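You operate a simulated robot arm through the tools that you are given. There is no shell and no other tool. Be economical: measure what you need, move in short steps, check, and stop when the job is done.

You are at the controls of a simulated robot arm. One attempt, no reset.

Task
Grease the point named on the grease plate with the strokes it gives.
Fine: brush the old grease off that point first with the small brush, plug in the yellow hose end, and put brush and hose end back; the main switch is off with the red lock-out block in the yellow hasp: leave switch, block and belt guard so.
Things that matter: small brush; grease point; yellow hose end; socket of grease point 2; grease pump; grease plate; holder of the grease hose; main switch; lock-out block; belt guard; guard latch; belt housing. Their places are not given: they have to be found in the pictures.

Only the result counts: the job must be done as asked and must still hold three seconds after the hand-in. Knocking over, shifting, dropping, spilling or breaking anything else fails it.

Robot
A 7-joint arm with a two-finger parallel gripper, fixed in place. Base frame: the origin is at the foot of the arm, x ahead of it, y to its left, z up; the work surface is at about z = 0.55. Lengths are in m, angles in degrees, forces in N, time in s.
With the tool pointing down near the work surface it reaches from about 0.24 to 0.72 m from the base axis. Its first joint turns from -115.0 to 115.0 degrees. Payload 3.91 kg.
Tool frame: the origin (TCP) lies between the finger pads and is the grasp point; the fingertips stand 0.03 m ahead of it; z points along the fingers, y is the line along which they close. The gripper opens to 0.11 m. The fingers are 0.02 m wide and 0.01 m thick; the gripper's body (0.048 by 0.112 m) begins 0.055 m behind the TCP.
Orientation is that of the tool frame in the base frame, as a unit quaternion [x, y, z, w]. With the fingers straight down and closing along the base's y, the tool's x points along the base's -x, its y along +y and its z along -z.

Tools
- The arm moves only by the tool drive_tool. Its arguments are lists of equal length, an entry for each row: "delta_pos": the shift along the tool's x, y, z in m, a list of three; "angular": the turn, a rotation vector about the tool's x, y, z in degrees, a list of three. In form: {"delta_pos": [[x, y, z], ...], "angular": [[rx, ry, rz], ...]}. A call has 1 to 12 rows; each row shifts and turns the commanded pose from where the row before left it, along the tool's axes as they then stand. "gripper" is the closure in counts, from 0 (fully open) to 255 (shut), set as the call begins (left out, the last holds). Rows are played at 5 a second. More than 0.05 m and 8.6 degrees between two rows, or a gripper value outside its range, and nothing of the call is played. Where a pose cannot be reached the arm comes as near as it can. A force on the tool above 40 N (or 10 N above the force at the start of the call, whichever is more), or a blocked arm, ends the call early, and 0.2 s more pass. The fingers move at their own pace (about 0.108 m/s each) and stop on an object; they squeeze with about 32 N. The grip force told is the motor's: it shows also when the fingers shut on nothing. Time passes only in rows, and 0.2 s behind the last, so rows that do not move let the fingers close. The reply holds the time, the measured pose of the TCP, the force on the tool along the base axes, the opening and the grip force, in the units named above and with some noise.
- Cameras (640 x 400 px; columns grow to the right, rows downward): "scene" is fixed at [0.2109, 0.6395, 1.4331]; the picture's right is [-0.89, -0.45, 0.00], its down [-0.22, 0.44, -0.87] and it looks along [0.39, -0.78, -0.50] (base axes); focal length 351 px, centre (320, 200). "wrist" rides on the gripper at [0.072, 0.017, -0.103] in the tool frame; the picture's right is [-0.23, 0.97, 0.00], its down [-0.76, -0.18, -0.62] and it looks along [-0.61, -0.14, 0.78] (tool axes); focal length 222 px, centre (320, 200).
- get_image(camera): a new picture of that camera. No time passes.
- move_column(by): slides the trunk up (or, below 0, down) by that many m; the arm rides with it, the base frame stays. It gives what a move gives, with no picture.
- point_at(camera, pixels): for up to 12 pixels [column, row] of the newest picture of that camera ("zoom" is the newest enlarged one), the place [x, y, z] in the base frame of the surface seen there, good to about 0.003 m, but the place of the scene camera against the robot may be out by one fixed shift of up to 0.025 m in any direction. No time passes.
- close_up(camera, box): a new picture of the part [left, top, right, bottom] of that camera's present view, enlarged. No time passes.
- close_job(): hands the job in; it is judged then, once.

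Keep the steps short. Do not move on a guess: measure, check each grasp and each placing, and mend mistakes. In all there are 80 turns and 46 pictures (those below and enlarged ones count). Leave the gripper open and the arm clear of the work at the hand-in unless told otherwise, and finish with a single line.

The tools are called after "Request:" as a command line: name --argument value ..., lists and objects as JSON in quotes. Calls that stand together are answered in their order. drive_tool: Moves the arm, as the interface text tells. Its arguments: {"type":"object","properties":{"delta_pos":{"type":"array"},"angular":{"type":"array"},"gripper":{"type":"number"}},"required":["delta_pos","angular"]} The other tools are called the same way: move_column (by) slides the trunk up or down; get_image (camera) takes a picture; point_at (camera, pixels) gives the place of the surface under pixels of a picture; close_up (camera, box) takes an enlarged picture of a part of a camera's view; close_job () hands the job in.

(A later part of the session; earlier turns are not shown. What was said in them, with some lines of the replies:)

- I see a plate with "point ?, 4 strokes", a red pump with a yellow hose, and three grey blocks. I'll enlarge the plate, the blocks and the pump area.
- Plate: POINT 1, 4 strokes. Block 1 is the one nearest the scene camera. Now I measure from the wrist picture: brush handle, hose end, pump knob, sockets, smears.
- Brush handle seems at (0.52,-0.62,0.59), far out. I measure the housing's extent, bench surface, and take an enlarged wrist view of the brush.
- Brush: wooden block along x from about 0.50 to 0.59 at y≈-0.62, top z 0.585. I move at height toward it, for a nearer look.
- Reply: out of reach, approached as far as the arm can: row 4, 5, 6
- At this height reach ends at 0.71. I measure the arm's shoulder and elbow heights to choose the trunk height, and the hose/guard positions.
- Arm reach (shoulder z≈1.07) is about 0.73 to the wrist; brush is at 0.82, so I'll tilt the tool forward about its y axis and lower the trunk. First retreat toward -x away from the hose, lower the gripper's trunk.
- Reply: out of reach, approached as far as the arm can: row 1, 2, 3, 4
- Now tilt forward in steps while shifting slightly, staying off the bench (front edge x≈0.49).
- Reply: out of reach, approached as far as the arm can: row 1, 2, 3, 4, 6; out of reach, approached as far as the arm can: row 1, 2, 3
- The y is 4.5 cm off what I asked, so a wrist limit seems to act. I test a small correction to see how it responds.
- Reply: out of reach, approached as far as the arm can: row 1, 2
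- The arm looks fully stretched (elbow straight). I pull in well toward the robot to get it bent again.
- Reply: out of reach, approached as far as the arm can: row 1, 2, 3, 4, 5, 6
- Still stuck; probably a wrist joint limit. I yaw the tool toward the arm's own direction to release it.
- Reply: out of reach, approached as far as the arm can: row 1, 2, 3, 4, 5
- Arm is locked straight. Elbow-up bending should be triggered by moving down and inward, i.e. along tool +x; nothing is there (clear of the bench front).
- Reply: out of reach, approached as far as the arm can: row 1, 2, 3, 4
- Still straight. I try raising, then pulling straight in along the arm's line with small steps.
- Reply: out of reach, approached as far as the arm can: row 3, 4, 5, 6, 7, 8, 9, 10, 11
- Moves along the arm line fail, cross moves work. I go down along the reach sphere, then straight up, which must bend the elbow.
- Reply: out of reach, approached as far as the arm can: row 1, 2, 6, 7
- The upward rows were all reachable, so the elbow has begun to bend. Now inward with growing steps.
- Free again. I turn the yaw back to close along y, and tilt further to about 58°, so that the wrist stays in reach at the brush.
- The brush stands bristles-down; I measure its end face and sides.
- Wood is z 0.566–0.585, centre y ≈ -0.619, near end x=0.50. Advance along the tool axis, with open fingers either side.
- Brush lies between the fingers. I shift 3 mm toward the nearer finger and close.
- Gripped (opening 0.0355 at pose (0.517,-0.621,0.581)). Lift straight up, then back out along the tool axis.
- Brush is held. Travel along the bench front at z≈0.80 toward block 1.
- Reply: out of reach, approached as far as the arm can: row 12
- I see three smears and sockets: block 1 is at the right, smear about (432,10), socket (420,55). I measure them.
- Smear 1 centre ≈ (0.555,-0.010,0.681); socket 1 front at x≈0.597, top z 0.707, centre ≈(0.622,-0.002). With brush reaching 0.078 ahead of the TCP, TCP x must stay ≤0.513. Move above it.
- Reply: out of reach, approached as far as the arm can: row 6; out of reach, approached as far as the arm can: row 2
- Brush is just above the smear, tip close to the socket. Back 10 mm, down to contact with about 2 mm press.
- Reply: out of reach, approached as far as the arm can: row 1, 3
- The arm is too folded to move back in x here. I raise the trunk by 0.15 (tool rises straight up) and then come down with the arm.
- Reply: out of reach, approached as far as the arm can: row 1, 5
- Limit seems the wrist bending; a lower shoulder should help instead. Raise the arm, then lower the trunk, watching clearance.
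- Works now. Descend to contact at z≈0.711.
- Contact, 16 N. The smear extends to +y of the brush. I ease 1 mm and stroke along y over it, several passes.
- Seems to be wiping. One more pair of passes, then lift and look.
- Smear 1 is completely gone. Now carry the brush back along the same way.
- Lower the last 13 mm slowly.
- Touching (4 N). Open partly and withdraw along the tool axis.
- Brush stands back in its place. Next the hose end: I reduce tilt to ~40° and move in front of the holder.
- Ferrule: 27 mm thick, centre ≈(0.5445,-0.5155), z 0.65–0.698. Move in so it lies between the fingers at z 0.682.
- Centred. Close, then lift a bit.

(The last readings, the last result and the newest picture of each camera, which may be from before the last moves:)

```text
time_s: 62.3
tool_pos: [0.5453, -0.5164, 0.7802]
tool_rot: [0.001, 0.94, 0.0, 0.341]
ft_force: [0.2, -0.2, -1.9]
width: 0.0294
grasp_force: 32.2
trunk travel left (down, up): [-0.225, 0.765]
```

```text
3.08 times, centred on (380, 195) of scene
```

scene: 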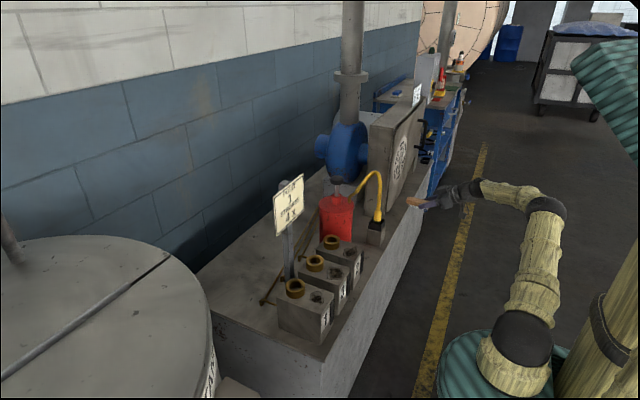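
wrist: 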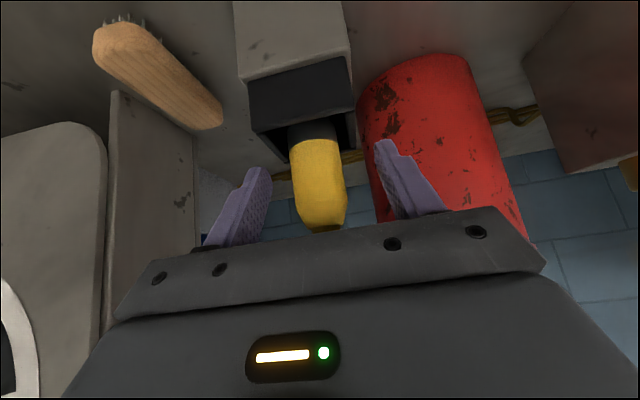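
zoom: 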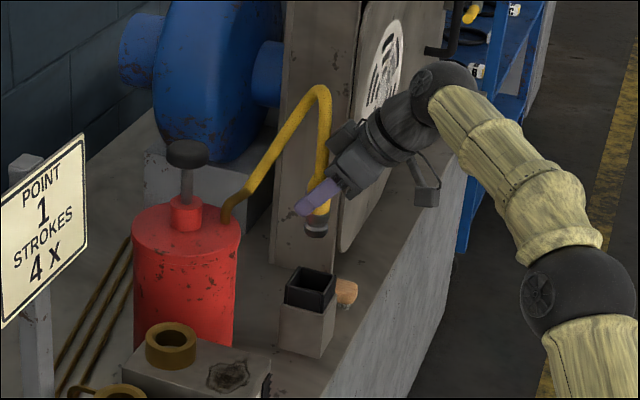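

The hose end is out and held (opening 0.029). I measure its nose below the ferrule and socket 1.

Request:
point_at --camera "zoom" --pixels '[[316, 214], [316, 222], [316, 234], [316, 237], [310, 195]]'

Request:
drive_tool --delta_pos '[[-0.0055, 0.03, -0.0409], [0.01, 0.04, -0.02], [0, 0.045, 0], [0, 0.045, 0], [0, 0.045, 0], [0, 0.045, 0], [0, 0.045, 0], [0, 0.045, 0], [0, 0.04, 0], [0, 0, 0]]' --angular '[[0, 0, 0], [0, 0, 0], [0, 0, 0], [0, 0, 0], [0, 0, 0], [0, 0, 0], [0, 0, 0], [0, 0, 0], [0, 0, 0], [0, 0, 0]]'

Request:
get_image --camera "wrist"

Request:
get_image --camera "scene"

```text
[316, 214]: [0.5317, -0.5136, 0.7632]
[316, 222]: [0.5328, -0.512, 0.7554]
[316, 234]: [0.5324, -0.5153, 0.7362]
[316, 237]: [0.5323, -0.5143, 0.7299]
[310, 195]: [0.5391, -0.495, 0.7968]
```

```text
refused: row 1 steps farther than a row can; nothing moved
```

```text
16 pictures are left
```

wrist: 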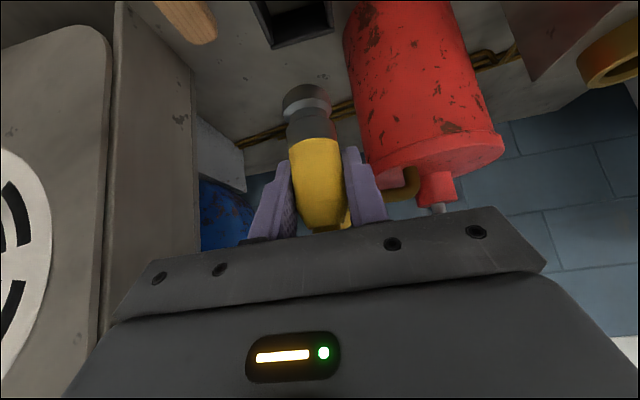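

```text
15 pictures are left
```

scene: 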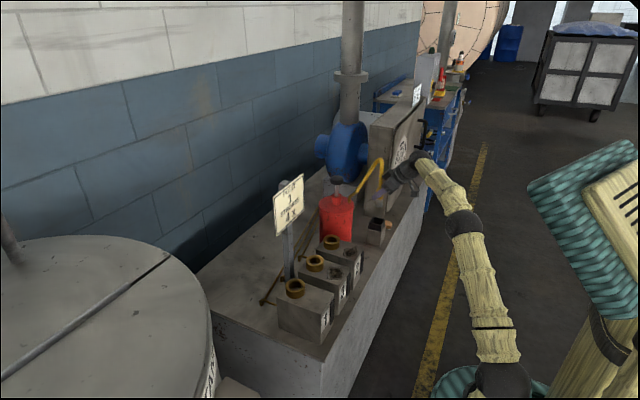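

Step was too long. I resend with shorter rows: up, slightly back, then along +y.

Request:
drive_tool --delta_pos '[[-0.0193, 0.02, -0.023], [-0.0043, 0.035, -0.0158], [0.0096, 0.04, -0.008], [0, 0.045, 0], [0, 0.045, 0], [0, 0.045, 0], [0, 0.045, 0], [0, 0.045, 0], [0, 0.045, 0], [0, 0.045, 0], [0, 0.04, 0], [0, 0, 0]]' --angular '[[0, 0, 0], [0, 0, 0], [0, 0, 0], [0, 0, 0], [0, 0, 0], [0, 0, 0], [0, 0, 0], [0, 0, 0], [0, 0, 0], [0, 0, 0], [0, 0, 0], [0, 0, 0]]'

Request:
get_image --camera "wrist"

```text
time_s: 64.9
tool_pos: [0.5245, -0.0648, 0.8259]
tool_rot: [0.001, 0.94, 0.0, 0.342]
ft_force: [0.5, 0.0, -0.5]
width: 0.0288
grasp_force: 31.7
trunk travel left (down, up): [-0.225, 0.765]
```

```text
14 pictures are left
```

wrist: 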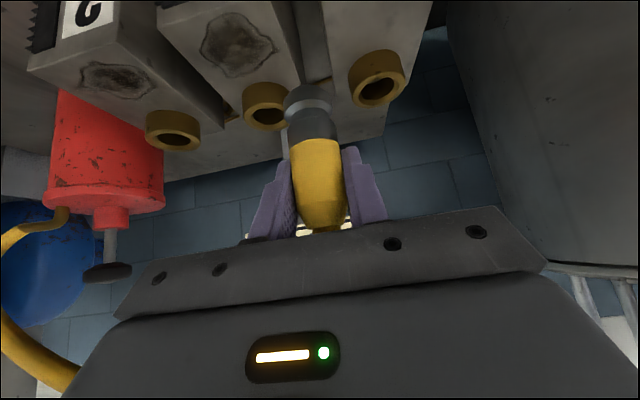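

Socket 1 is at right (380,88). I measure rim points.

Request:
close_up --camera "wrist" --box '[270, 30, 430, 150]'

Request:
point_at --camera "wrist" --pixels '[[360, 100], [357, 95], [401, 82], [378, 104], [376, 78], [400, 90], [390, 80], [378, 60], [307, 95], [307, 112]]'

```text
3.33 times, centred on (350, 90) of wrist
```

zoom: 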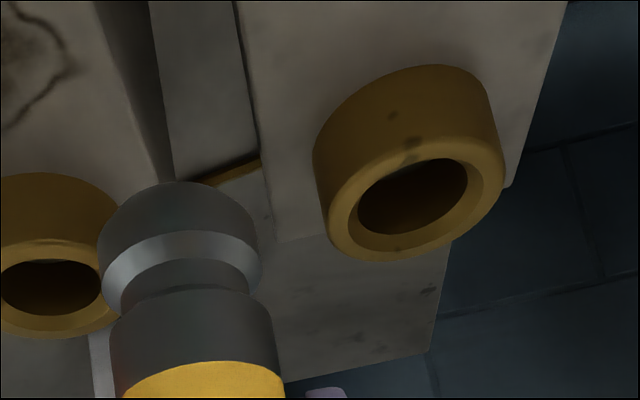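

```text
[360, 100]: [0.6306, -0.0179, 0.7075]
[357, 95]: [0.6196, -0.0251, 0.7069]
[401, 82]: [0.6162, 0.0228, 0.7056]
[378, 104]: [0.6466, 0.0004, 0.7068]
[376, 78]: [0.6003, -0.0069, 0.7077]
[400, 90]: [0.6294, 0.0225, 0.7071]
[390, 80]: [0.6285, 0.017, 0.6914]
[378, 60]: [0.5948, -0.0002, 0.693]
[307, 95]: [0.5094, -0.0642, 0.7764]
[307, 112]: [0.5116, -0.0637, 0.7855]
```

Request:
point_at --camera "zoom" --pixels '[[330, 225], [344, 245], [395, 259], [440, 245], [480, 218], [500, 185], [500, 165], [410, 160], [365, 190], [365, 228], [430, 225], [463, 185]]'

```text
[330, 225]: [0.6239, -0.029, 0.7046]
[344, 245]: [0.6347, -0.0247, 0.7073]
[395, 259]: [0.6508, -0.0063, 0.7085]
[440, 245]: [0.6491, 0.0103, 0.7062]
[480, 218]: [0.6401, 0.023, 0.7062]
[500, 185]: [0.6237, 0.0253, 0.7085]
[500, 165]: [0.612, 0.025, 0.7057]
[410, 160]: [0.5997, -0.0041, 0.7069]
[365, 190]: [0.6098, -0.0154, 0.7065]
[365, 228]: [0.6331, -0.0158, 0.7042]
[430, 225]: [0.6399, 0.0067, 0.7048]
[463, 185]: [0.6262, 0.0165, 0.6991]
```

Socket 1 centre ≈ (0.623,-0.001), inner radius ≈0.018, rim z 0.707. Hose-end axis equals TCP within 1 mm. Move above it.

Request:
drive_tool --delta_pos '[[-0.0196, 0.0213, 0.0277], [-0.0196, 0.0213, 0.0277], [-0.0196, 0.0213, 0.0277], [0, 0, 0], [0, 0, 0]]' --angular '[[0, 0, 0], [0, 0, 0], [0, 0, 0], [0, 0, 0], [0, 0, 0]]'

Request:
get_image --camera "wrist"

```text
time_s: 66.1
tool_pos: [0.6246, -0.0008, 0.8006]
tool_rot: [0.001, 0.94, 0.0, 0.342]
ft_force: [0.4, -0.4, -2.2]
width: 0.0291
grasp_force: 32.2
trunk travel left (down, up): [-0.225, 0.765]
```

```text
12 pictures are left
```

wrist: 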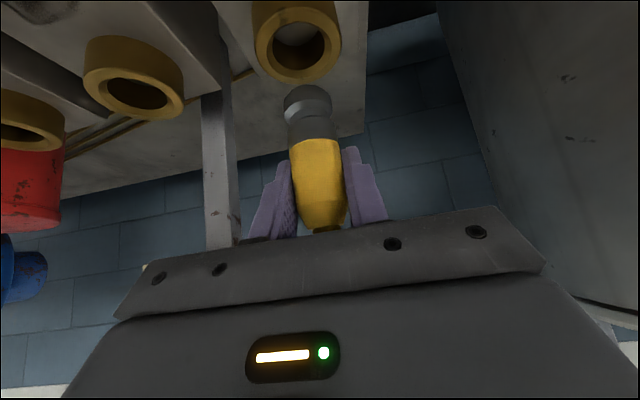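

Re-measure the hole and the nose from this closer view.

Request:
point_at --camera "wrist" --pixels '[[271, 50], [323, 40], [297, 72], [256, 45], [340, 35], [292, 82], [298, 30], [296, 8], [307, 92], [290, 107], [329, 107], [308, 118]]'

```text
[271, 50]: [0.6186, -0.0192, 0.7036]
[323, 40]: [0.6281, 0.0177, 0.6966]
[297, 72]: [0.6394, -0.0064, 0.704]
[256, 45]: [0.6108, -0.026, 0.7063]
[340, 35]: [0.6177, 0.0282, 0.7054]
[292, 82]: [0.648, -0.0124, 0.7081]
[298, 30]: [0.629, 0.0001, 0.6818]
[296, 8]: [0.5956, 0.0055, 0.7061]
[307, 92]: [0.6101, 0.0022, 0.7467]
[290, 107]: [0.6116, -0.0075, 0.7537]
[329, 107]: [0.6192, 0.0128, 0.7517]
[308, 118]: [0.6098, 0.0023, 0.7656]
```

Aligned within ~2 mm (clearance 4 mm). Descend, slowly at the end.

Request:
drive_tool --delta_pos '[[0.0129, 0.001, 0.0153], [0.0129, 0, 0.0153], [0.0064, 0, 0.0077], [0.0032, 0, 0.0038], [0.0019, 0, 0.0023], [0, 0, 0]]' --angular '[[0, 0, 0], [0, 0, 0], [0, 0, 0], [0, 0, 0], [0, 0, 0], [0, 0, 0]]'

Request:
close_up --camera "scene" --box '[250, 200, 410, 320]'

```text
time_s: 67.5
tool_pos: [0.6242, -0.0017, 0.7428]
tool_rot: [0.001, 0.94, 0.0, 0.342]
ft_force: [-0.4, 0.0, -2.3]
width: 0.0292
grasp_force: 32.5
trunk travel left (down, up): [-0.225, 0.765]
```

```text
3.33 times, centred on (330, 260) of scene
```

zoom: 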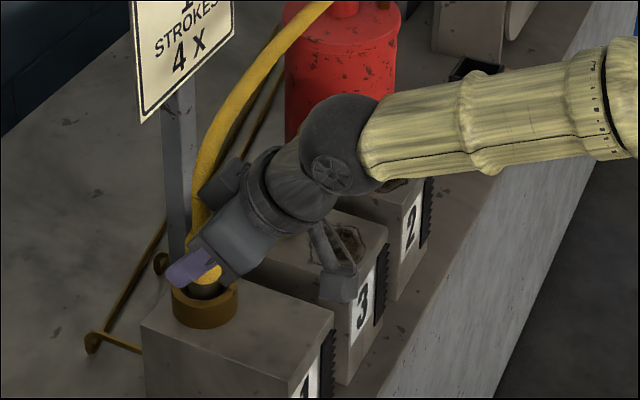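

The nose is inside. Continue in 2 mm steps until contact.

Request:
drive_tool --delta_pos '[[0.0013, 0, 0.0015], [0.0013, 0, 0.0015], [0.0013, 0, 0.0015], [0, 0, 0]]' --angular '[[0, 0, 0], [0, 0, 0], [0, 0, 0], [0, 0, 0]]'

```text
time_s: 68.5
tool_pos: [0.6234, 0.001, 0.7397]
tool_rot: [0.0, 0.939, 0.001, 0.345]
ft_force: [-5.9, 4.7, 19.0]
width: 0.0292
grasp_force: 32.2
trunk travel left (down, up): [-0.225, 0.765]
```

Contact at 19 N. One slight further push to seat it, and see whether it gives.

Request:
drive_tool --delta_pos '[[0.0008, 0, 0.001], [0.0006, 0, 0.0008], [0, 0, 0]]' --angular '[[0, 0, 0], [0, 0, 0], [0, 0, 0]]'

Request:
get_image --camera "wrist"

```text
time_s: 69.3
tool_pos: [0.6232, -0.0002, 0.741]
tool_rot: [0.0, 0.938, 0.001, 0.348]
ft_force: [-1.0, 4.8, 33.3]
width: 0.0292
grasp_force: 32.3
trunk travel left (down, up): [-0.225, 0.765]
```

```text
10 pictures are left
```

wrist: 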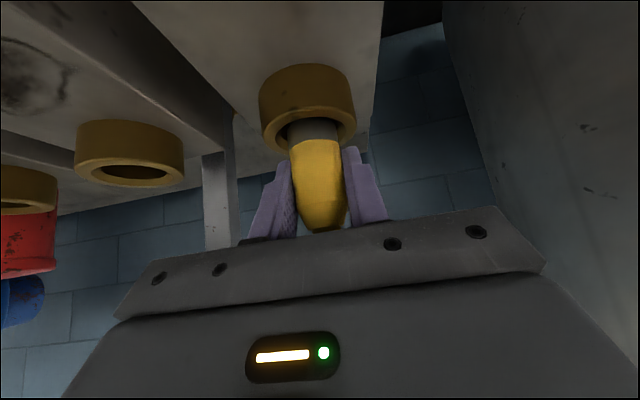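

Solid stop at z≈0.740: seated as deep as in the holder. Relieve, open, and withdraw backward.

Request:
drive_tool --delta_pos '[[-0.0012, 0, -0.0015], [0, 0, 0], [0, 0, 0], [0, 0, 0], [0, 0, -0.02], [0, 0, -0.04], [0, 0, -0.04], [0, 0, 0]]' --angular '[[0, 0, 0], [0, 0, 0], [0, 0, 0], [0, 0, 0], [0, 0, 0], [0, 0, 0], [0, 0, 0], [0, 0, 0]]' --gripper 90

Request:
get_image --camera "wrist"

```text
time_s: 71.1
tool_pos: [0.5598, -0.0011, 0.8131]
tool_rot: [0.0, 0.94, 0.001, 0.342]
ft_force: [0.0, 0.1, 0.9]
width: 0.0712
grasp_force: 0.1
trunk travel left (down, up): [-0.225, 0.765]
```

```text
9 pictures are left
```

wrist: 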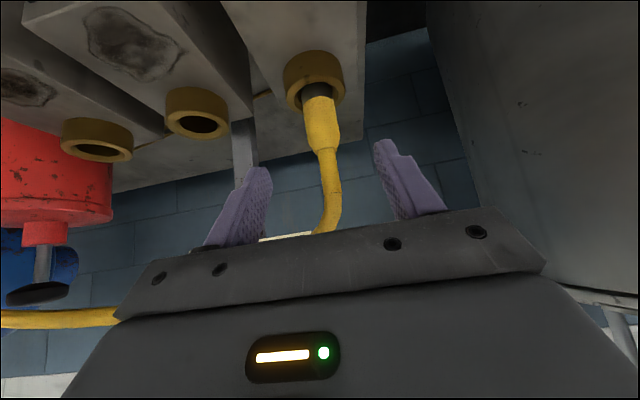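

The hose end stands in socket 1. Look at the scene to see how the hose hangs near the pump.

Request:
drive_tool --delta_pos '[[0.02, -0.03, -0.03], [0.02, -0.03, -0.03], [0.01, -0.04, -0.02], [0, -0.045, 0], [0, -0.045, 0], [0, -0.045, 0], [0, -0.045, 0], [0, -0.04, 0], [0, 0, 0]]' --angular '[[0, 0, 0], [0, 0, 0], [0, 0, 0], [0, 0, 0], [0, 0, 0], [0, 0, 0], [0, 0, 0], [0, 0, 0], [0, 0, 0]]'

Request:
get_image --camera "scene"

Request:
get_image --camera "wrist"

```text
time_s: 73.1
tool_pos: [0.4698, -0.3214, 0.8416]
tool_rot: [0.0, 0.94, 0.001, 0.342]
ft_force: [0.8, 0.5, -0.1]
width: 0.0713
grasp_force: 0.2
trunk travel left (down, up): [-0.225, 0.765]
```

```text
8 pictures are left
```

scene: 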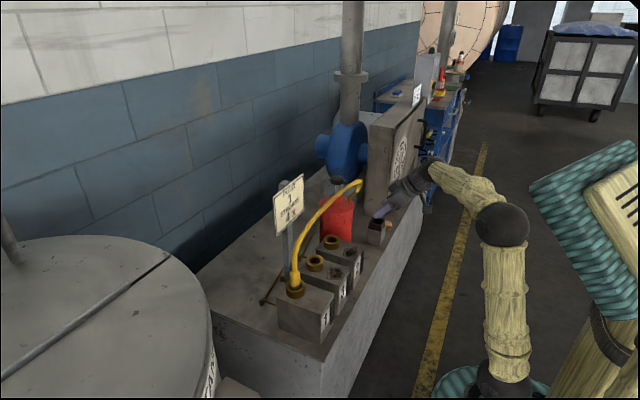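

```text
7 pictures are left
```

wrist: 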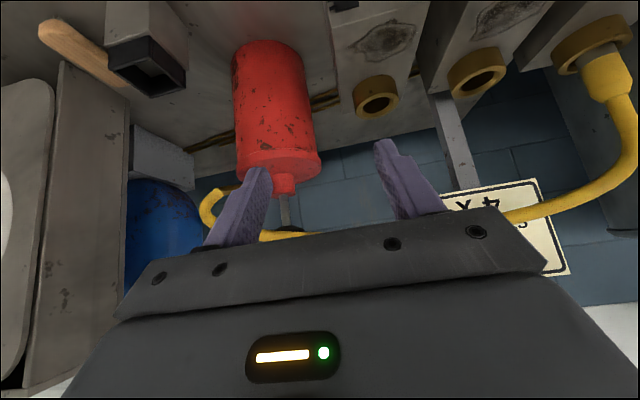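

Measure hose course and the knob.

Request:
point_at --camera "scene" --pixels '[[358, 183], [345, 189], [330, 202], [312, 220], [298, 248], [338, 180], [337, 176], [335, 184]]'

Request:
point_at --camera "wrist" --pixels '[[208, 205], [275, 235], [290, 234], [305, 234], [285, 228], [285, 205], [283, 185], [520, 212], [600, 185], [230, 188]]'

Request:
close_up --camera "scene" --box '[280, 150, 400, 250]'

```text
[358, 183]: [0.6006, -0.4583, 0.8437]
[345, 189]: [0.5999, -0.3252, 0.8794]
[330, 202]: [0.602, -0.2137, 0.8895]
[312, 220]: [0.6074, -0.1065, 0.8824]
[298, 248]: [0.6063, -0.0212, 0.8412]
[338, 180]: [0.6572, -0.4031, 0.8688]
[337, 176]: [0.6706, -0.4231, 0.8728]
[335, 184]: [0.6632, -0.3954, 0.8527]
```

```text
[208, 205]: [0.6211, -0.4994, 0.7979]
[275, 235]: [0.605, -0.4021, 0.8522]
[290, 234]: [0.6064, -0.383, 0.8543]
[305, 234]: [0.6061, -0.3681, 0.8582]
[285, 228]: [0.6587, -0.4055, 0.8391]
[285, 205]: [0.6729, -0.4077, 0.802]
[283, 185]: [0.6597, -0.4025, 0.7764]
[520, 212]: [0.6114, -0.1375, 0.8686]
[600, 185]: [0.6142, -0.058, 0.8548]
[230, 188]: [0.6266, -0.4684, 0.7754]
```

```text
4.00 times, centred on (340, 200) of scene
```

zoom: 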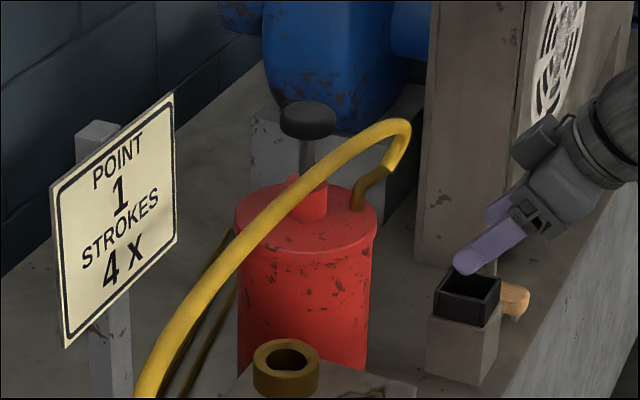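

The hose now crosses in front of the knob at x≈0.61, z≈0.86, so I must press from above: closed fingers, tilt ~30°, coming down over the hose onto the knob (centre ≈(0.674,-0.409), top ≈0.868). Raise the trunk for that and close the gripper.

Request:
move_column --by 0.38

Request:
drive_tool --delta_pos '[[0.0034, -0.011, 0.0331], [0.0034, -0.011, 0.0331], [0.0034, -0.011, 0.0331], [0.0034, -0.011, 0.0331], [0.0034, -0.011, 0.0331], [0.0034, -0.011, 0.0331], [0.0034, -0.011, 0.0331], [0.0034, -0.011, 0.0331], [0, 0, 0], [0, 0, 0], [0, 0, 0]]' --angular '[[0, 0, 0], [0, 0, 0], [0, 0, 0], [0, 0, 0], [0, 0, 0], [0, 0, 0], [0, 0, 0], [0, 0, 0], [0, 5, 0], [0, 5, 0], [0, 0, 0]]' --gripper 255

Request:
get_image --camera "wrist"

```text
time_s: 76.8
tool_pos: [0.4697, -0.3205, 1.222]
tool_rot: [0.0, 0.94, 0.001, 0.341]
ft_force: [-0.2, 0.7, -0.4]
width: 0.071
grasp_force: 0.0
trunk travel left (down, up): [-0.605, 0.385]
```

```text
time_s: 79.2
tool_pos: [0.6194, -0.4088, 1.0021]
tool_rot: [0.0, 0.966, 0.001, 0.259]
ft_force: [-0.5, 0.7, -0.3]
width: 0.0
grasp_force: 32.3
trunk travel left (down, up): [-0.605, 0.385]
```

```text
5 pictures are left
```

wrist: 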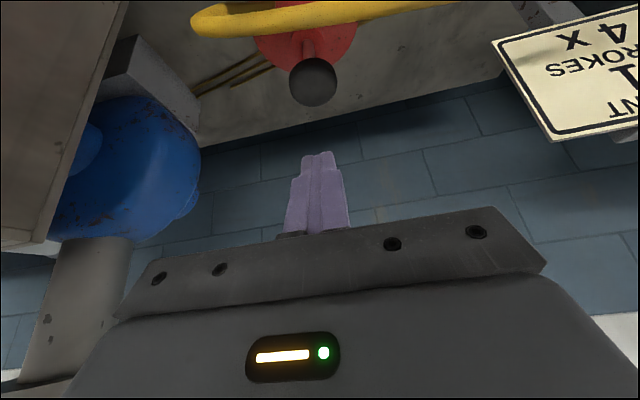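

The knob (312,82) is clearly visible beyond the hose; measure its edges and the hose.

Request:
point_at --camera "wrist" --pixels '[[312, 85], [293, 85], [332, 85], [312, 64], [312, 102], [312, 75], [312, 95], [300, 15], [260, 20], [360, 12], [308, 48]]'

```text
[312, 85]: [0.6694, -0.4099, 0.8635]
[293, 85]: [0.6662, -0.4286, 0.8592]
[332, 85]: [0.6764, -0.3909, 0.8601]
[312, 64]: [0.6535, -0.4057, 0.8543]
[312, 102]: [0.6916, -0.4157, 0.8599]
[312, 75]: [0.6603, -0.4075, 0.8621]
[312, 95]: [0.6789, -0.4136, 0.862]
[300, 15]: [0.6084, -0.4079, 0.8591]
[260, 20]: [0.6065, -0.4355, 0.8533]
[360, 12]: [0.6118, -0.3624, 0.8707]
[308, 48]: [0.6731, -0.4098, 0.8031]
```

Knob centre (0.672,-0.410), top 0.863. Descend to just above it.

Request:
drive_tool --delta_pos '[[0.0031, -0.0003, 0.0277], [0.0031, -0.0003, 0.0277], [0.0031, -0.0003, 0.0277], [0.0031, -0.0003, 0.0277], [0, 0, 0]]' --angular '[[0, 0, 0], [0, 0, 0], [0, 0, 0], [0, 0, 0], [0, 0, 0]]'

Request:
drive_tool --delta_pos '[[0.0025, 0, 0.0043], [0.0025, 0, 0.0043], [0.0025, 0, 0.0043], [0.0025, 0, 0.0043], [0, 0, 0]]' --angular '[[0, 0, 0], [0, 0, 0], [0, 0, 0], [0, 0, 0], [0, 0, 0]]'

```text
time_s: 80.4
tool_pos: [0.6639, -0.4088, 0.8991]
tool_rot: [0.001, 0.966, 0.0, 0.259]
ft_force: [-0.9, -1.0, -0.1]
width: 0.0003
grasp_force: 32.3
trunk travel left (down, up): [-0.605, 0.385]
```

```text
time_s: 81.6
tool_pos: [0.6648, -0.4093, 0.8798]
tool_rot: [0.0, 0.966, 0.001, 0.26]
ft_force: [0.6, -0.6, 4.7]
width: 0.0
grasp_force: 31.7
trunk travel left (down, up): [-0.605, 0.385]
```

It gives with ~5 N. Press further, to the stop.

Request:
drive_tool --delta_pos '[[0.0025, 0, 0.0043], [0.0025, 0, 0.0043], [0.0025, 0, 0.0043], [0.0015, 0, 0.0026], [0.0015, 0, 0.0026], [0, 0, 0]]' --angular '[[0, 0, 0], [0, 0, 0], [0, 0, 0], [0, 0, 0], [0, 0, 0], [0, 0, 0]]'

```text
time_s: 83.0
tool_pos: [0.6641, -0.4086, 0.8603]
tool_rot: [0.001, 0.965, -0.001, 0.261]
ft_force: [1.3, -0.8, 13.5]
width: 0.0
grasp_force: 32.4
trunk travel left (down, up): [-0.605, 0.385]
```

Request:
drive_tool --delta_pos '[[0.001, 0, 0.0017], [0.001, 0, 0.0017], [0, 0, 0]]' --angular '[[0, 0, 0], [0, 0, 0], [0, 0, 0]]'

```text
time_s: 83.8
tool_pos: [0.6635, -0.4086, 0.8601]
tool_rot: [0.0, 0.965, -0.002, 0.263]
ft_force: [5.0, -2.2, 29.9]
width: 0.0
grasp_force: 31.7
trunk travel left (down, up): [-0.605, 0.385]
```

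Bottom stop reached at z≈0.860. Raise to 0.91 and see whether the knob springs back.

Request:
drive_tool --delta_pos '[[-0.0055, 0, -0.0095], [-0.0055, 0, -0.0095], [-0.0055, 0, -0.0095], [-0.0055, 0, -0.0095], [-0.0055, 0, -0.0095], [0, 0, 0]]' --angular '[[0, 0, 0], [0, 0, 0], [0, 0, 0], [0, 0, 0], [0, 0, 0], [0, 0, 0]]'

Request:
close_up --camera "scene" --box '[280, 150, 400, 250]'

```text
time_s: 85.2
tool_pos: [0.664, -0.4085, 0.9093]
tool_rot: [0.001, 0.966, 0.001, 0.259]
ft_force: [0.2, 0.8, -0.4]
width: 0.0
grasp_force: 31.7
trunk travel left (down, up): [-0.605, 0.385]
```

```text
4.00 times, centred on (340, 200) of scene
```

zoom: 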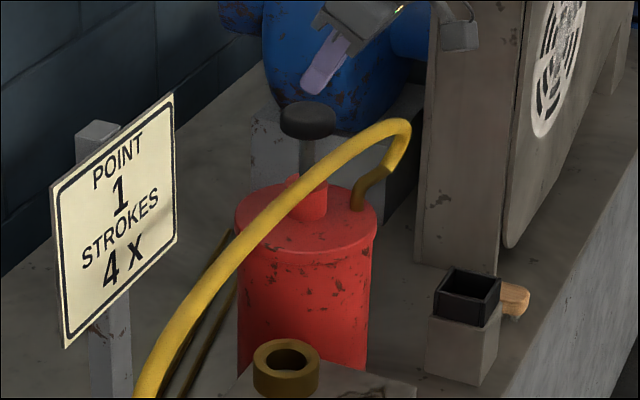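

The knob is fully up again: one stroke done. Stroke 2 in a single down-and-up.

Request:
drive_tool --delta_pos '[[0.005, 0, 0.00866], [0.005, 0, 0.00866], [0.005, 0, 0.00866], [0.005, 0, 0.00866], [0.003, 0, 0.0052], [0.00275, 0, 0.00476], [0, 0, 0]]' --angular '[[0, 0, 0], [0, 0, 0], [0, 0, 0], [0, 0, 0], [0, 0, 0], [0, 0, 0], [0, 0, 0]]'

Request:
drive_tool --delta_pos '[[-0.005, 0, -0.00866], [-0.005, 0, -0.00866], [-0.005, 0, -0.00866], [-0.005, 0, -0.00866], [-0.00575, 0, -0.00996], [0, 0, 0], [0, 0, 0]]' --angular '[[0, 0, 0], [0, 0, 0], [0, 0, 0], [0, 0, 0], [0, 0, 0], [0, 0, 0], [0, 0, 0]]'

```text
time_s: 86.8
tool_pos: [0.6647, -0.4093, 0.8599]
tool_rot: [0.0, 0.965, -0.001, 0.261]
ft_force: [4.3, -3.7, 14.6]
width: 0.0001
grasp_force: 31.9
trunk travel left (down, up): [-0.605, 0.385]
```

```text
time_s: 88.4
tool_pos: [0.6633, -0.4099, 0.909]
tool_rot: [0.0, 0.966, 0.001, 0.259]
ft_force: [1.2, -0.6, 0.1]
width: 0.0
grasp_force: 32.1
trunk travel left (down, up): [-0.605, 0.385]
```

Stroke 2 reached the stop (14.6 N). Stroke 3.

Request:
drive_tool --delta_pos '[[0.005, 0, 0.00866], [0.005, 0, 0.00866], [0.005, 0, 0.00866], [0.005, 0, 0.00866], [0.003, 0, 0.0052], [0.0031, 0, 0.0053], [0, 0, 0]]' --angular '[[0, 0, 0], [0, 0, 0], [0, 0, 0], [0, 0, 0], [0, 0, 0], [0, 0, 0], [0, 0, 0]]'

Request:
drive_tool --delta_pos '[[-0.005, 0, -0.00866], [-0.005, 0, -0.00866], [-0.005, 0, -0.00866], [-0.005, 0, -0.00866], [-0.0061, 0, -0.0105], [0, 0, 0], [0, 0, 0]]' --angular '[[0, 0, 0], [0, 0, 0], [0, 0, 0], [0, 0, 0], [0, 0, 0], [0, 0, 0], [0, 0, 0]]'

```text
time_s: 90.0
tool_pos: [0.6646, -0.4093, 0.8604]
tool_rot: [0.001, 0.965, -0.001, 0.261]
ft_force: [3.2, 1.4, 17.1]
width: 0.0
grasp_force: 32.2
trunk travel left (down, up): [-0.605, 0.385]
```

```text
time_s: 91.6
tool_pos: [0.664, -0.4092, 0.9093]
tool_rot: [0.001, 0.966, 0.001, 0.259]
ft_force: [-0.5, 0.1, -0.1]
width: 0.0004
grasp_force: 31.6
trunk travel left (down, up): [-0.605, 0.385]
```

Stroke 3 done (17 N at the stop). Stroke 4.

Request:
drive_tool --delta_pos '[[0.005, 0, 0.00866], [0.005, 0, 0.00866], [0.005, 0, 0.00866], [0.005, 0, 0.00866], [0.003, 0, 0.0052], [0.0031, 0, 0.0053], [0, 0, 0]]' --angular '[[0, 0, 0], [0, 0, 0], [0, 0, 0], [0, 0, 0], [0, 0, 0], [0, 0, 0], [0, 0, 0]]'

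Request:
drive_tool --delta_pos '[[-0.005, 0, -0.00866], [-0.005, 0, -0.00866], [-0.005, 0, -0.00866], [-0.005, 0, -0.00866], [-0.0061, 0, -0.0105], [0, 0, 0], [0, 0, 0]]' --angular '[[0, 0, 0], [0, 0, 0], [0, 0, 0], [0, 0, 0], [0, 0, 0], [0, 0, 0], [0, 0, 0]]'

```text
time_s: 93.2
tool_pos: [0.6619, -0.4083, 0.8605]
tool_rot: [0.001, 0.965, -0.001, 0.261]
ft_force: [-0.8, -0.3, 16.7]
width: 0.0
grasp_force: 32.0
trunk travel left (down, up): [-0.605, 0.385]
```

```text
time_s: 94.8
tool_pos: [0.6639, -0.4087, 0.9102]
tool_rot: [0.001, 0.966, 0.0, 0.258]
ft_force: [0.8, -0.9, -0.7]
width: 0.0
grasp_force: 32.3
trunk travel left (down, up): [-0.605, 0.385]
```

All four strokes done. Retreat by the same way, then lower the trunk again to fetch the hose end.

Request:
drive_tool --delta_pos '[[-0.0041, 0.0004, -0.0369], [-0.0041, 0.0004, -0.0369], [-0.0041, 0.0004, -0.0369], [0, 0, 0], [0, 0, 0], [-0.0039, 0.0126, -0.0378], [-0.0039, 0.0126, -0.0378], [-0.0039, 0.0126, -0.0378], [-0.0039, 0.0126, -0.0378], [-0.0039, 0.0126, -0.0378], [-0.0039, 0.0126, -0.0378], [-0.0039, 0.0126, -0.0378]]' --angular '[[0, 0, 0], [0, 0, 0], [0, 0, 0], [0, -5, 0], [0, -5, 0], [0, 0, 0], [0, 0, 0], [0, 0, 0], [0, 0, 0], [0, 0, 0], [0, 0, 0], [0, 0, 0]]' --gripper 90

Request:
move_column --by -0.38

```text
time_s: 97.4
tool_pos: [0.4684, -0.3205, 1.2339]
tool_rot: [0.0, 0.939, 0.0, 0.343]
ft_force: [-0.2, 0.8, -0.6]
width: 0.071
grasp_force: 0.1
trunk travel left (down, up): [-0.605, 0.385]
```

```text
time_s: 101.1
tool_pos: [0.4698, -0.3203, 0.8525]
tool_rot: [0.0, 0.94, 0.001, 0.341]
ft_force: [0.1, -1.3, -0.4]
width: 0.0713
grasp_force: 0.0
trunk travel left (down, up): [-0.225, 0.765]
```

Request:
drive_tool --delta_pos '[[0, 0.045, 0], [0, 0.045, 0], [0, 0.045, 0], [0, 0.045, 0], [0, 0.045, 0], [0, 0.045, 0], [-0.0145, 0.0164, 0.0294], [-0.0145, 0.0164, 0.0294], [-0.0145, 0.0164, 0.0294], [0, 0, 0]]' --angular '[[0, 0, 0], [0, 0, 0], [0, 0, 0], [0, 0, 0], [0, 0, 0], [0, 0, 0], [0, 0, 0], [0, 0, 0], [0, 0, 0], [0, 0, 0]]'

Request:
get_image --camera "wrist"

```text
time_s: 103.3
tool_pos: [0.5606, -0.0009, 0.8143]
tool_rot: [0.0, 0.94, 0.0, 0.342]
ft_force: [0.0, 0.4, 0.0]
width: 0.0711
grasp_force: 0.0
trunk travel left (down, up): [-0.225, 0.765]
```

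```text
3 pictures are left
```

wrist: 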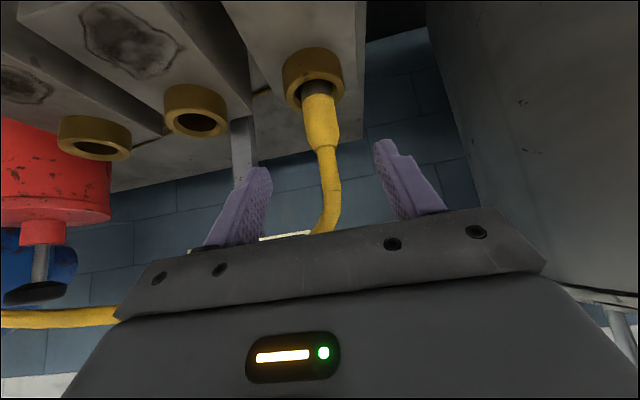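

Same view as when I left it. Move in to z≈0.741 and grip again.

Request:
drive_tool --delta_pos '[[-0.0002, 0.0002, 0.0323], [-0.0002, 0.0002, 0.0323], [-0.0002, 0.0002, 0.0323], [0, 0, 0]]' --angular '[[0, 0, 0], [0, 0, 0], [0, 0, 0], [0, 0, 0]]'

Request:
drive_tool --delta_pos '[[0, 0, 0], [0, 0, 0], [0, 0, 0], [0, 0, 0]]' --angular '[[0, 0, 0], [0, 0, 0], [0, 0, 0], [0, 0, 0]]' --gripper 255

```text
time_s: 104.3
tool_pos: [0.6242, -0.0002, 0.74]
tool_rot: [0.001, 0.939, 0.0, 0.343]
ft_force: [-0.4, 0.9, -0.5]
width: 0.0713
grasp_force: 0.1
trunk travel left (down, up): [-0.225, 0.765]
```

```text
time_s: 105.3
tool_pos: [0.6234, -0.0007, 0.7396]
tool_rot: [0.0, 0.94, 0.0, 0.342]
ft_force: [0.9, 2.6, 0.6]
width: 0.0293
grasp_force: 31.2
trunk travel left (down, up): [-0.225, 0.765]
```

Gripped (0.029). Pull straight up and carry back along the former path.

Request:
drive_tool --delta_pos '[[-0.0129, 0, -0.0153], [-0.0129, 0, -0.0153], [-0.0129, 0, -0.0153], [0.0196, -0.0213, -0.0277], [0.0196, -0.0213, -0.0277], [0.0196, -0.0213, -0.0277], [0, -0.045, 0], [0, -0.045, 0], [0, -0.045, 0], [0, -0.045, 0], [0, -0.045, 0], [0, -0.045, 0]]' --angular '[[0, 0, 0], [0, 0, 0], [0, 0, 0], [0, 0, 0], [0, 0, 0], [0, 0, 0], [0, 0, 0], [0, 0, 0], [0, 0, 0], [0, 0, 0], [0, 0, 0], [0, 0, 0]]'

```text
time_s: 107.9
tool_pos: [0.5242, -0.3324, 0.8235]
tool_rot: [-0.001, 0.94, 0.001, 0.342]
ft_force: [0.6, 1.4, -2.2]
width: 0.0292
grasp_force: 31.9
trunk travel left (down, up): [-0.225, 0.765]
```

Request:
drive_tool --delta_pos '[[0, -0.045, 0], [0, -0.045, 0], [0, -0.045, 0], [0, -0.0475, 0], [0.0041, 0, 0.0155], [0.0041, 0, 0.0155], [0.0041, 0, 0.0155], [0, 0, 0], [0, 0, 0]]' --angular '[[0, 0, 0], [0, 0, 0], [0, 0, 0], [0, 0, 0], [0, 0, 0], [0, 0, 0], [0, 0, 0], [0, 0, 0], [0, 0, 0]]'

Request:
get_image --camera "wrist"

Request:
point_at --camera "wrist" --pixels '[[308, 95], [270, 45], [335, 30], [250, 5], [328, 5], [308, 115]]'

```text
time_s: 109.9
tool_pos: [0.5451, -0.5164, 0.7799]
tool_rot: [0.0, 0.94, 0.001, 0.342]
ft_force: [-0.7, 0.2, -1.1]
width: 0.0292
grasp_force: 31.8
trunk travel left (down, up): [-0.225, 0.765]
```

```text
2 pictures are left
```

wrist: 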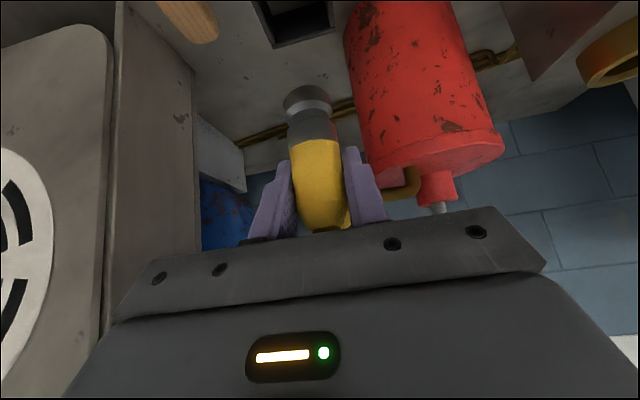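

```text
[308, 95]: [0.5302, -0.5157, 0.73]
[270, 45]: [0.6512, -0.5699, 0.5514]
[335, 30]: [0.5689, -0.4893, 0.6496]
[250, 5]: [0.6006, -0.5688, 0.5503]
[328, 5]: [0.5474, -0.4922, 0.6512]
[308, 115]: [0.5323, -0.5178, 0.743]
```

Same alignment as when it was lifted out (nose at (308,95) in both). Lower it into the holder.

Request:
drive_tool --delta_pos '[[0.0129, 0, 0.0153], [0.0129, 0, 0.0153], [0.0129, 0, 0.0153], [0.0129, 0, 0.0153], [0.0064, 0, 0.0077], [0.0032, 0, 0.0038], [0, 0, 0]]' --angular '[[0, 0, 0], [0, 0, 0], [0, 0, 0], [0, 0, 0], [0, 0, 0], [0, 0, 0], [0, 0, 0]]'

```text
time_s: 111.5
tool_pos: [0.5446, -0.5157, 0.6854]
tool_rot: [0.001, 0.94, 0.001, 0.342]
ft_force: [1.1, 0.4, -2.8]
width: 0.0291
grasp_force: 32.3
trunk travel left (down, up): [-0.225, 0.765]
```

Request:
drive_tool --delta_pos '[[0.001, 0, 0.0012], [0.001, 0, 0.0012], [0.0006, 0, 0.0008], [0, 0, 0]]' --angular '[[0, 0, 0], [0, 0, 0], [0, 0, 0], [0, 0, 0]]'

```text
time_s: 112.5
tool_pos: [0.545, -0.5167, 0.6809]
tool_rot: [0.001, 0.94, 0.001, 0.342]
ft_force: [-0.6, -0.2, -1.2]
width: 0.0291
grasp_force: 31.7
trunk travel left (down, up): [-0.225, 0.765]
```

Request:
drive_tool --delta_pos '[[0.0006, 0, 0.0008], [0.0006, 0, 0.0008], [0, 0, 0]]' --angular '[[0, 0, 0], [0, 0, 0], [0, 0, 0]]'

```text
time_s: 113.3
tool_pos: [0.5453, -0.5158, 0.68]
tool_rot: [0.001, 0.94, 0.0, 0.342]
ft_force: [0.6, 1.1, 0.2]
width: 0.029
grasp_force: 32.1
trunk travel left (down, up): [-0.225, 0.765]
```

Request:
drive_tool --delta_pos '[[0.0006, 0, 0.0008], [0, 0, 0]]' --angular '[[0, 0, 0], [0, 0, 0]]'

```text
time_s: 113.9
tool_pos: [0.5444, -0.5169, 0.6809]
tool_rot: [0.001, 0.939, 0.0, 0.343]
ft_force: [-0.8, 0.5, 4.4]
width: 0.0292
grasp_force: 32.2
trunk travel left (down, up): [-0.225, 0.765]
```

Seated at the original height. Open and withdraw by the reverse of the approach, then check.

Request:
drive_tool --delta_pos '[[0, 0, 0], [0, 0, 0], [0, 0, 0], [0.0244, -0.0005, -0.0279], [0.0244, -0.0005, -0.0279], [0.0244, -0.0005, -0.0279], [0.0244, -0.0005, -0.0279], [0, 0, 0]]' --angular '[[0, 0, 0], [0, 0, 0], [0, 0, 0], [0, 0, 0], [0, 0, 0], [0, 0, 0], [0, 0, 0], [0, 0, 0]]' --gripper 90

Request:
drive_tool --delta_pos '[[0, 0, -0.03], [0, 0.03, -0.03], [0, 0.04, 0], [0, 0.04, 0], [0, 0, 0]]' --angular '[[0, 0, 0], [0, 0, 0], [0, 0, 0], [0, 0, 0], [0, 0, 0]]' --gripper 0

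Request:
close_up --camera "scene" --box '[240, 140, 440, 340]'

```text
time_s: 114.8
tool_pos: [0.5427, -0.5157, 0.679]
tool_rot: [0.0, 0.937, 0.0, 0.349]
ft_force: [16.7, -8.0, -12.3]
width: 0.0362
grasp_force: 0.0
trunk travel left (down, up): [-0.225, 0.765]
stopped in row 4: the force on the tool passed its limit (the readings are from after the stop); the commanded pose is now the measured one
```

```text
time_s: 116.0
tool_pos: [0.5001, -0.4044, 0.7277]
tool_rot: [0.001, 0.937, -0.002, 0.349]
ft_force: [-1.0, 0.2, 0.1]
width: 0.11
grasp_force: 0.1
trunk travel left (down, up): [-0.225, 0.765]
```

```text
2.00 times, centred on (340, 240) of scene
```

zoom: 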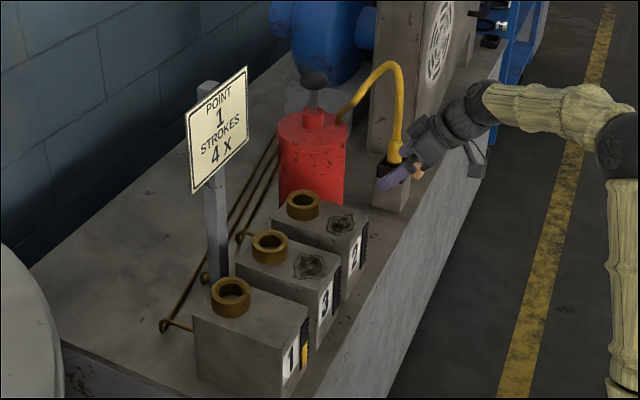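

The first withdraw was stopped, and the following one swept past. Hose end appears upright in the holder. I back the arm well clear, then check with the last picture.

Request:
drive_tool --delta_pos '[[0.023, 0, -0.0193], [0.023, 0, -0.0193], [0.0, 0, -0.04], [-0.01, 0.03, -0.03], [-0.02, 0.03, -0.02], [-0.02, 0.03, -0.02], [0, 0, 0]]' --angular '[[0, 0, 0], [0, 0, 0], [0, 0, 0], [0, 0, 0], [0, 0, 0], [0, 0, 0], [0, 0, 0]]'

Request:
point_at --camera "zoom" --pixels '[[396, 152], [396, 140], [388, 168], [396, 120], [418, 170]]'

```text
time_s: 117.6
tool_pos: [0.4067, -0.3154, 0.8437]
tool_rot: [0.0, 0.937, 0.0, 0.348]
ft_force: [0.2, 0.2, 0.5]
width: 0.1101
grasp_force: 0.0
trunk travel left (down, up): [-0.225, 0.765]
```

```text
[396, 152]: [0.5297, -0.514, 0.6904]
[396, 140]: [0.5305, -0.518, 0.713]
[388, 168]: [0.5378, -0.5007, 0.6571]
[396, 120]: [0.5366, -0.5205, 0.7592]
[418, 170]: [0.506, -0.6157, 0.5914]
```

Last picture: enlarged view of holder, brush and blocks.

Request:
close_up --camera "scene" --box '[320, 150, 420, 250]'

Request:
point_at --camera "zoom" --pixels '[[300, 200], [300, 230], [300, 260], [320, 300], [380, 280]]'

```text
4.00 times, centred on (370, 200) of scene
```

zoom: 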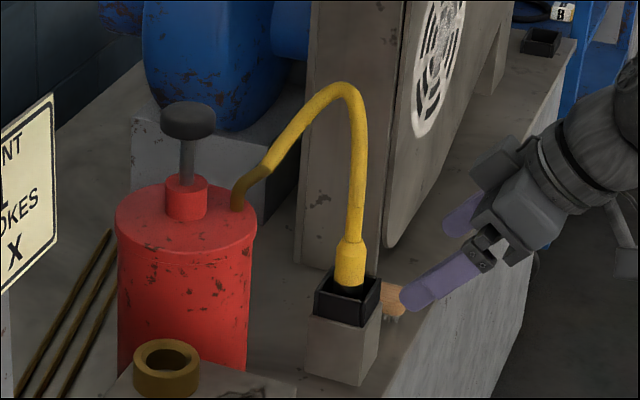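

```text
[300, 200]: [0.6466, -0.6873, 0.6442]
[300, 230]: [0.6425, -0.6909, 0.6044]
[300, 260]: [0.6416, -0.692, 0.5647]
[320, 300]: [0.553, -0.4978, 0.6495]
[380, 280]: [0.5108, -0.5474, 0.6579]
```

The hose end stands upright in its holder, the brush is in its place, the pump knob is up, and the gripper is open and clear. I hand in.

Request:
close_job

```text
The job is handed in.
```

Grease point 1 was brushed clean and greased with 4 full strokes. The brush and yellow hose end are back in place, and I did not touch the switch, lock-out block or belt guard. On the final release the arm was stopped once by the force limit and the open fingers then passed close to the hose end, but the last picture shows it upright in its holder.
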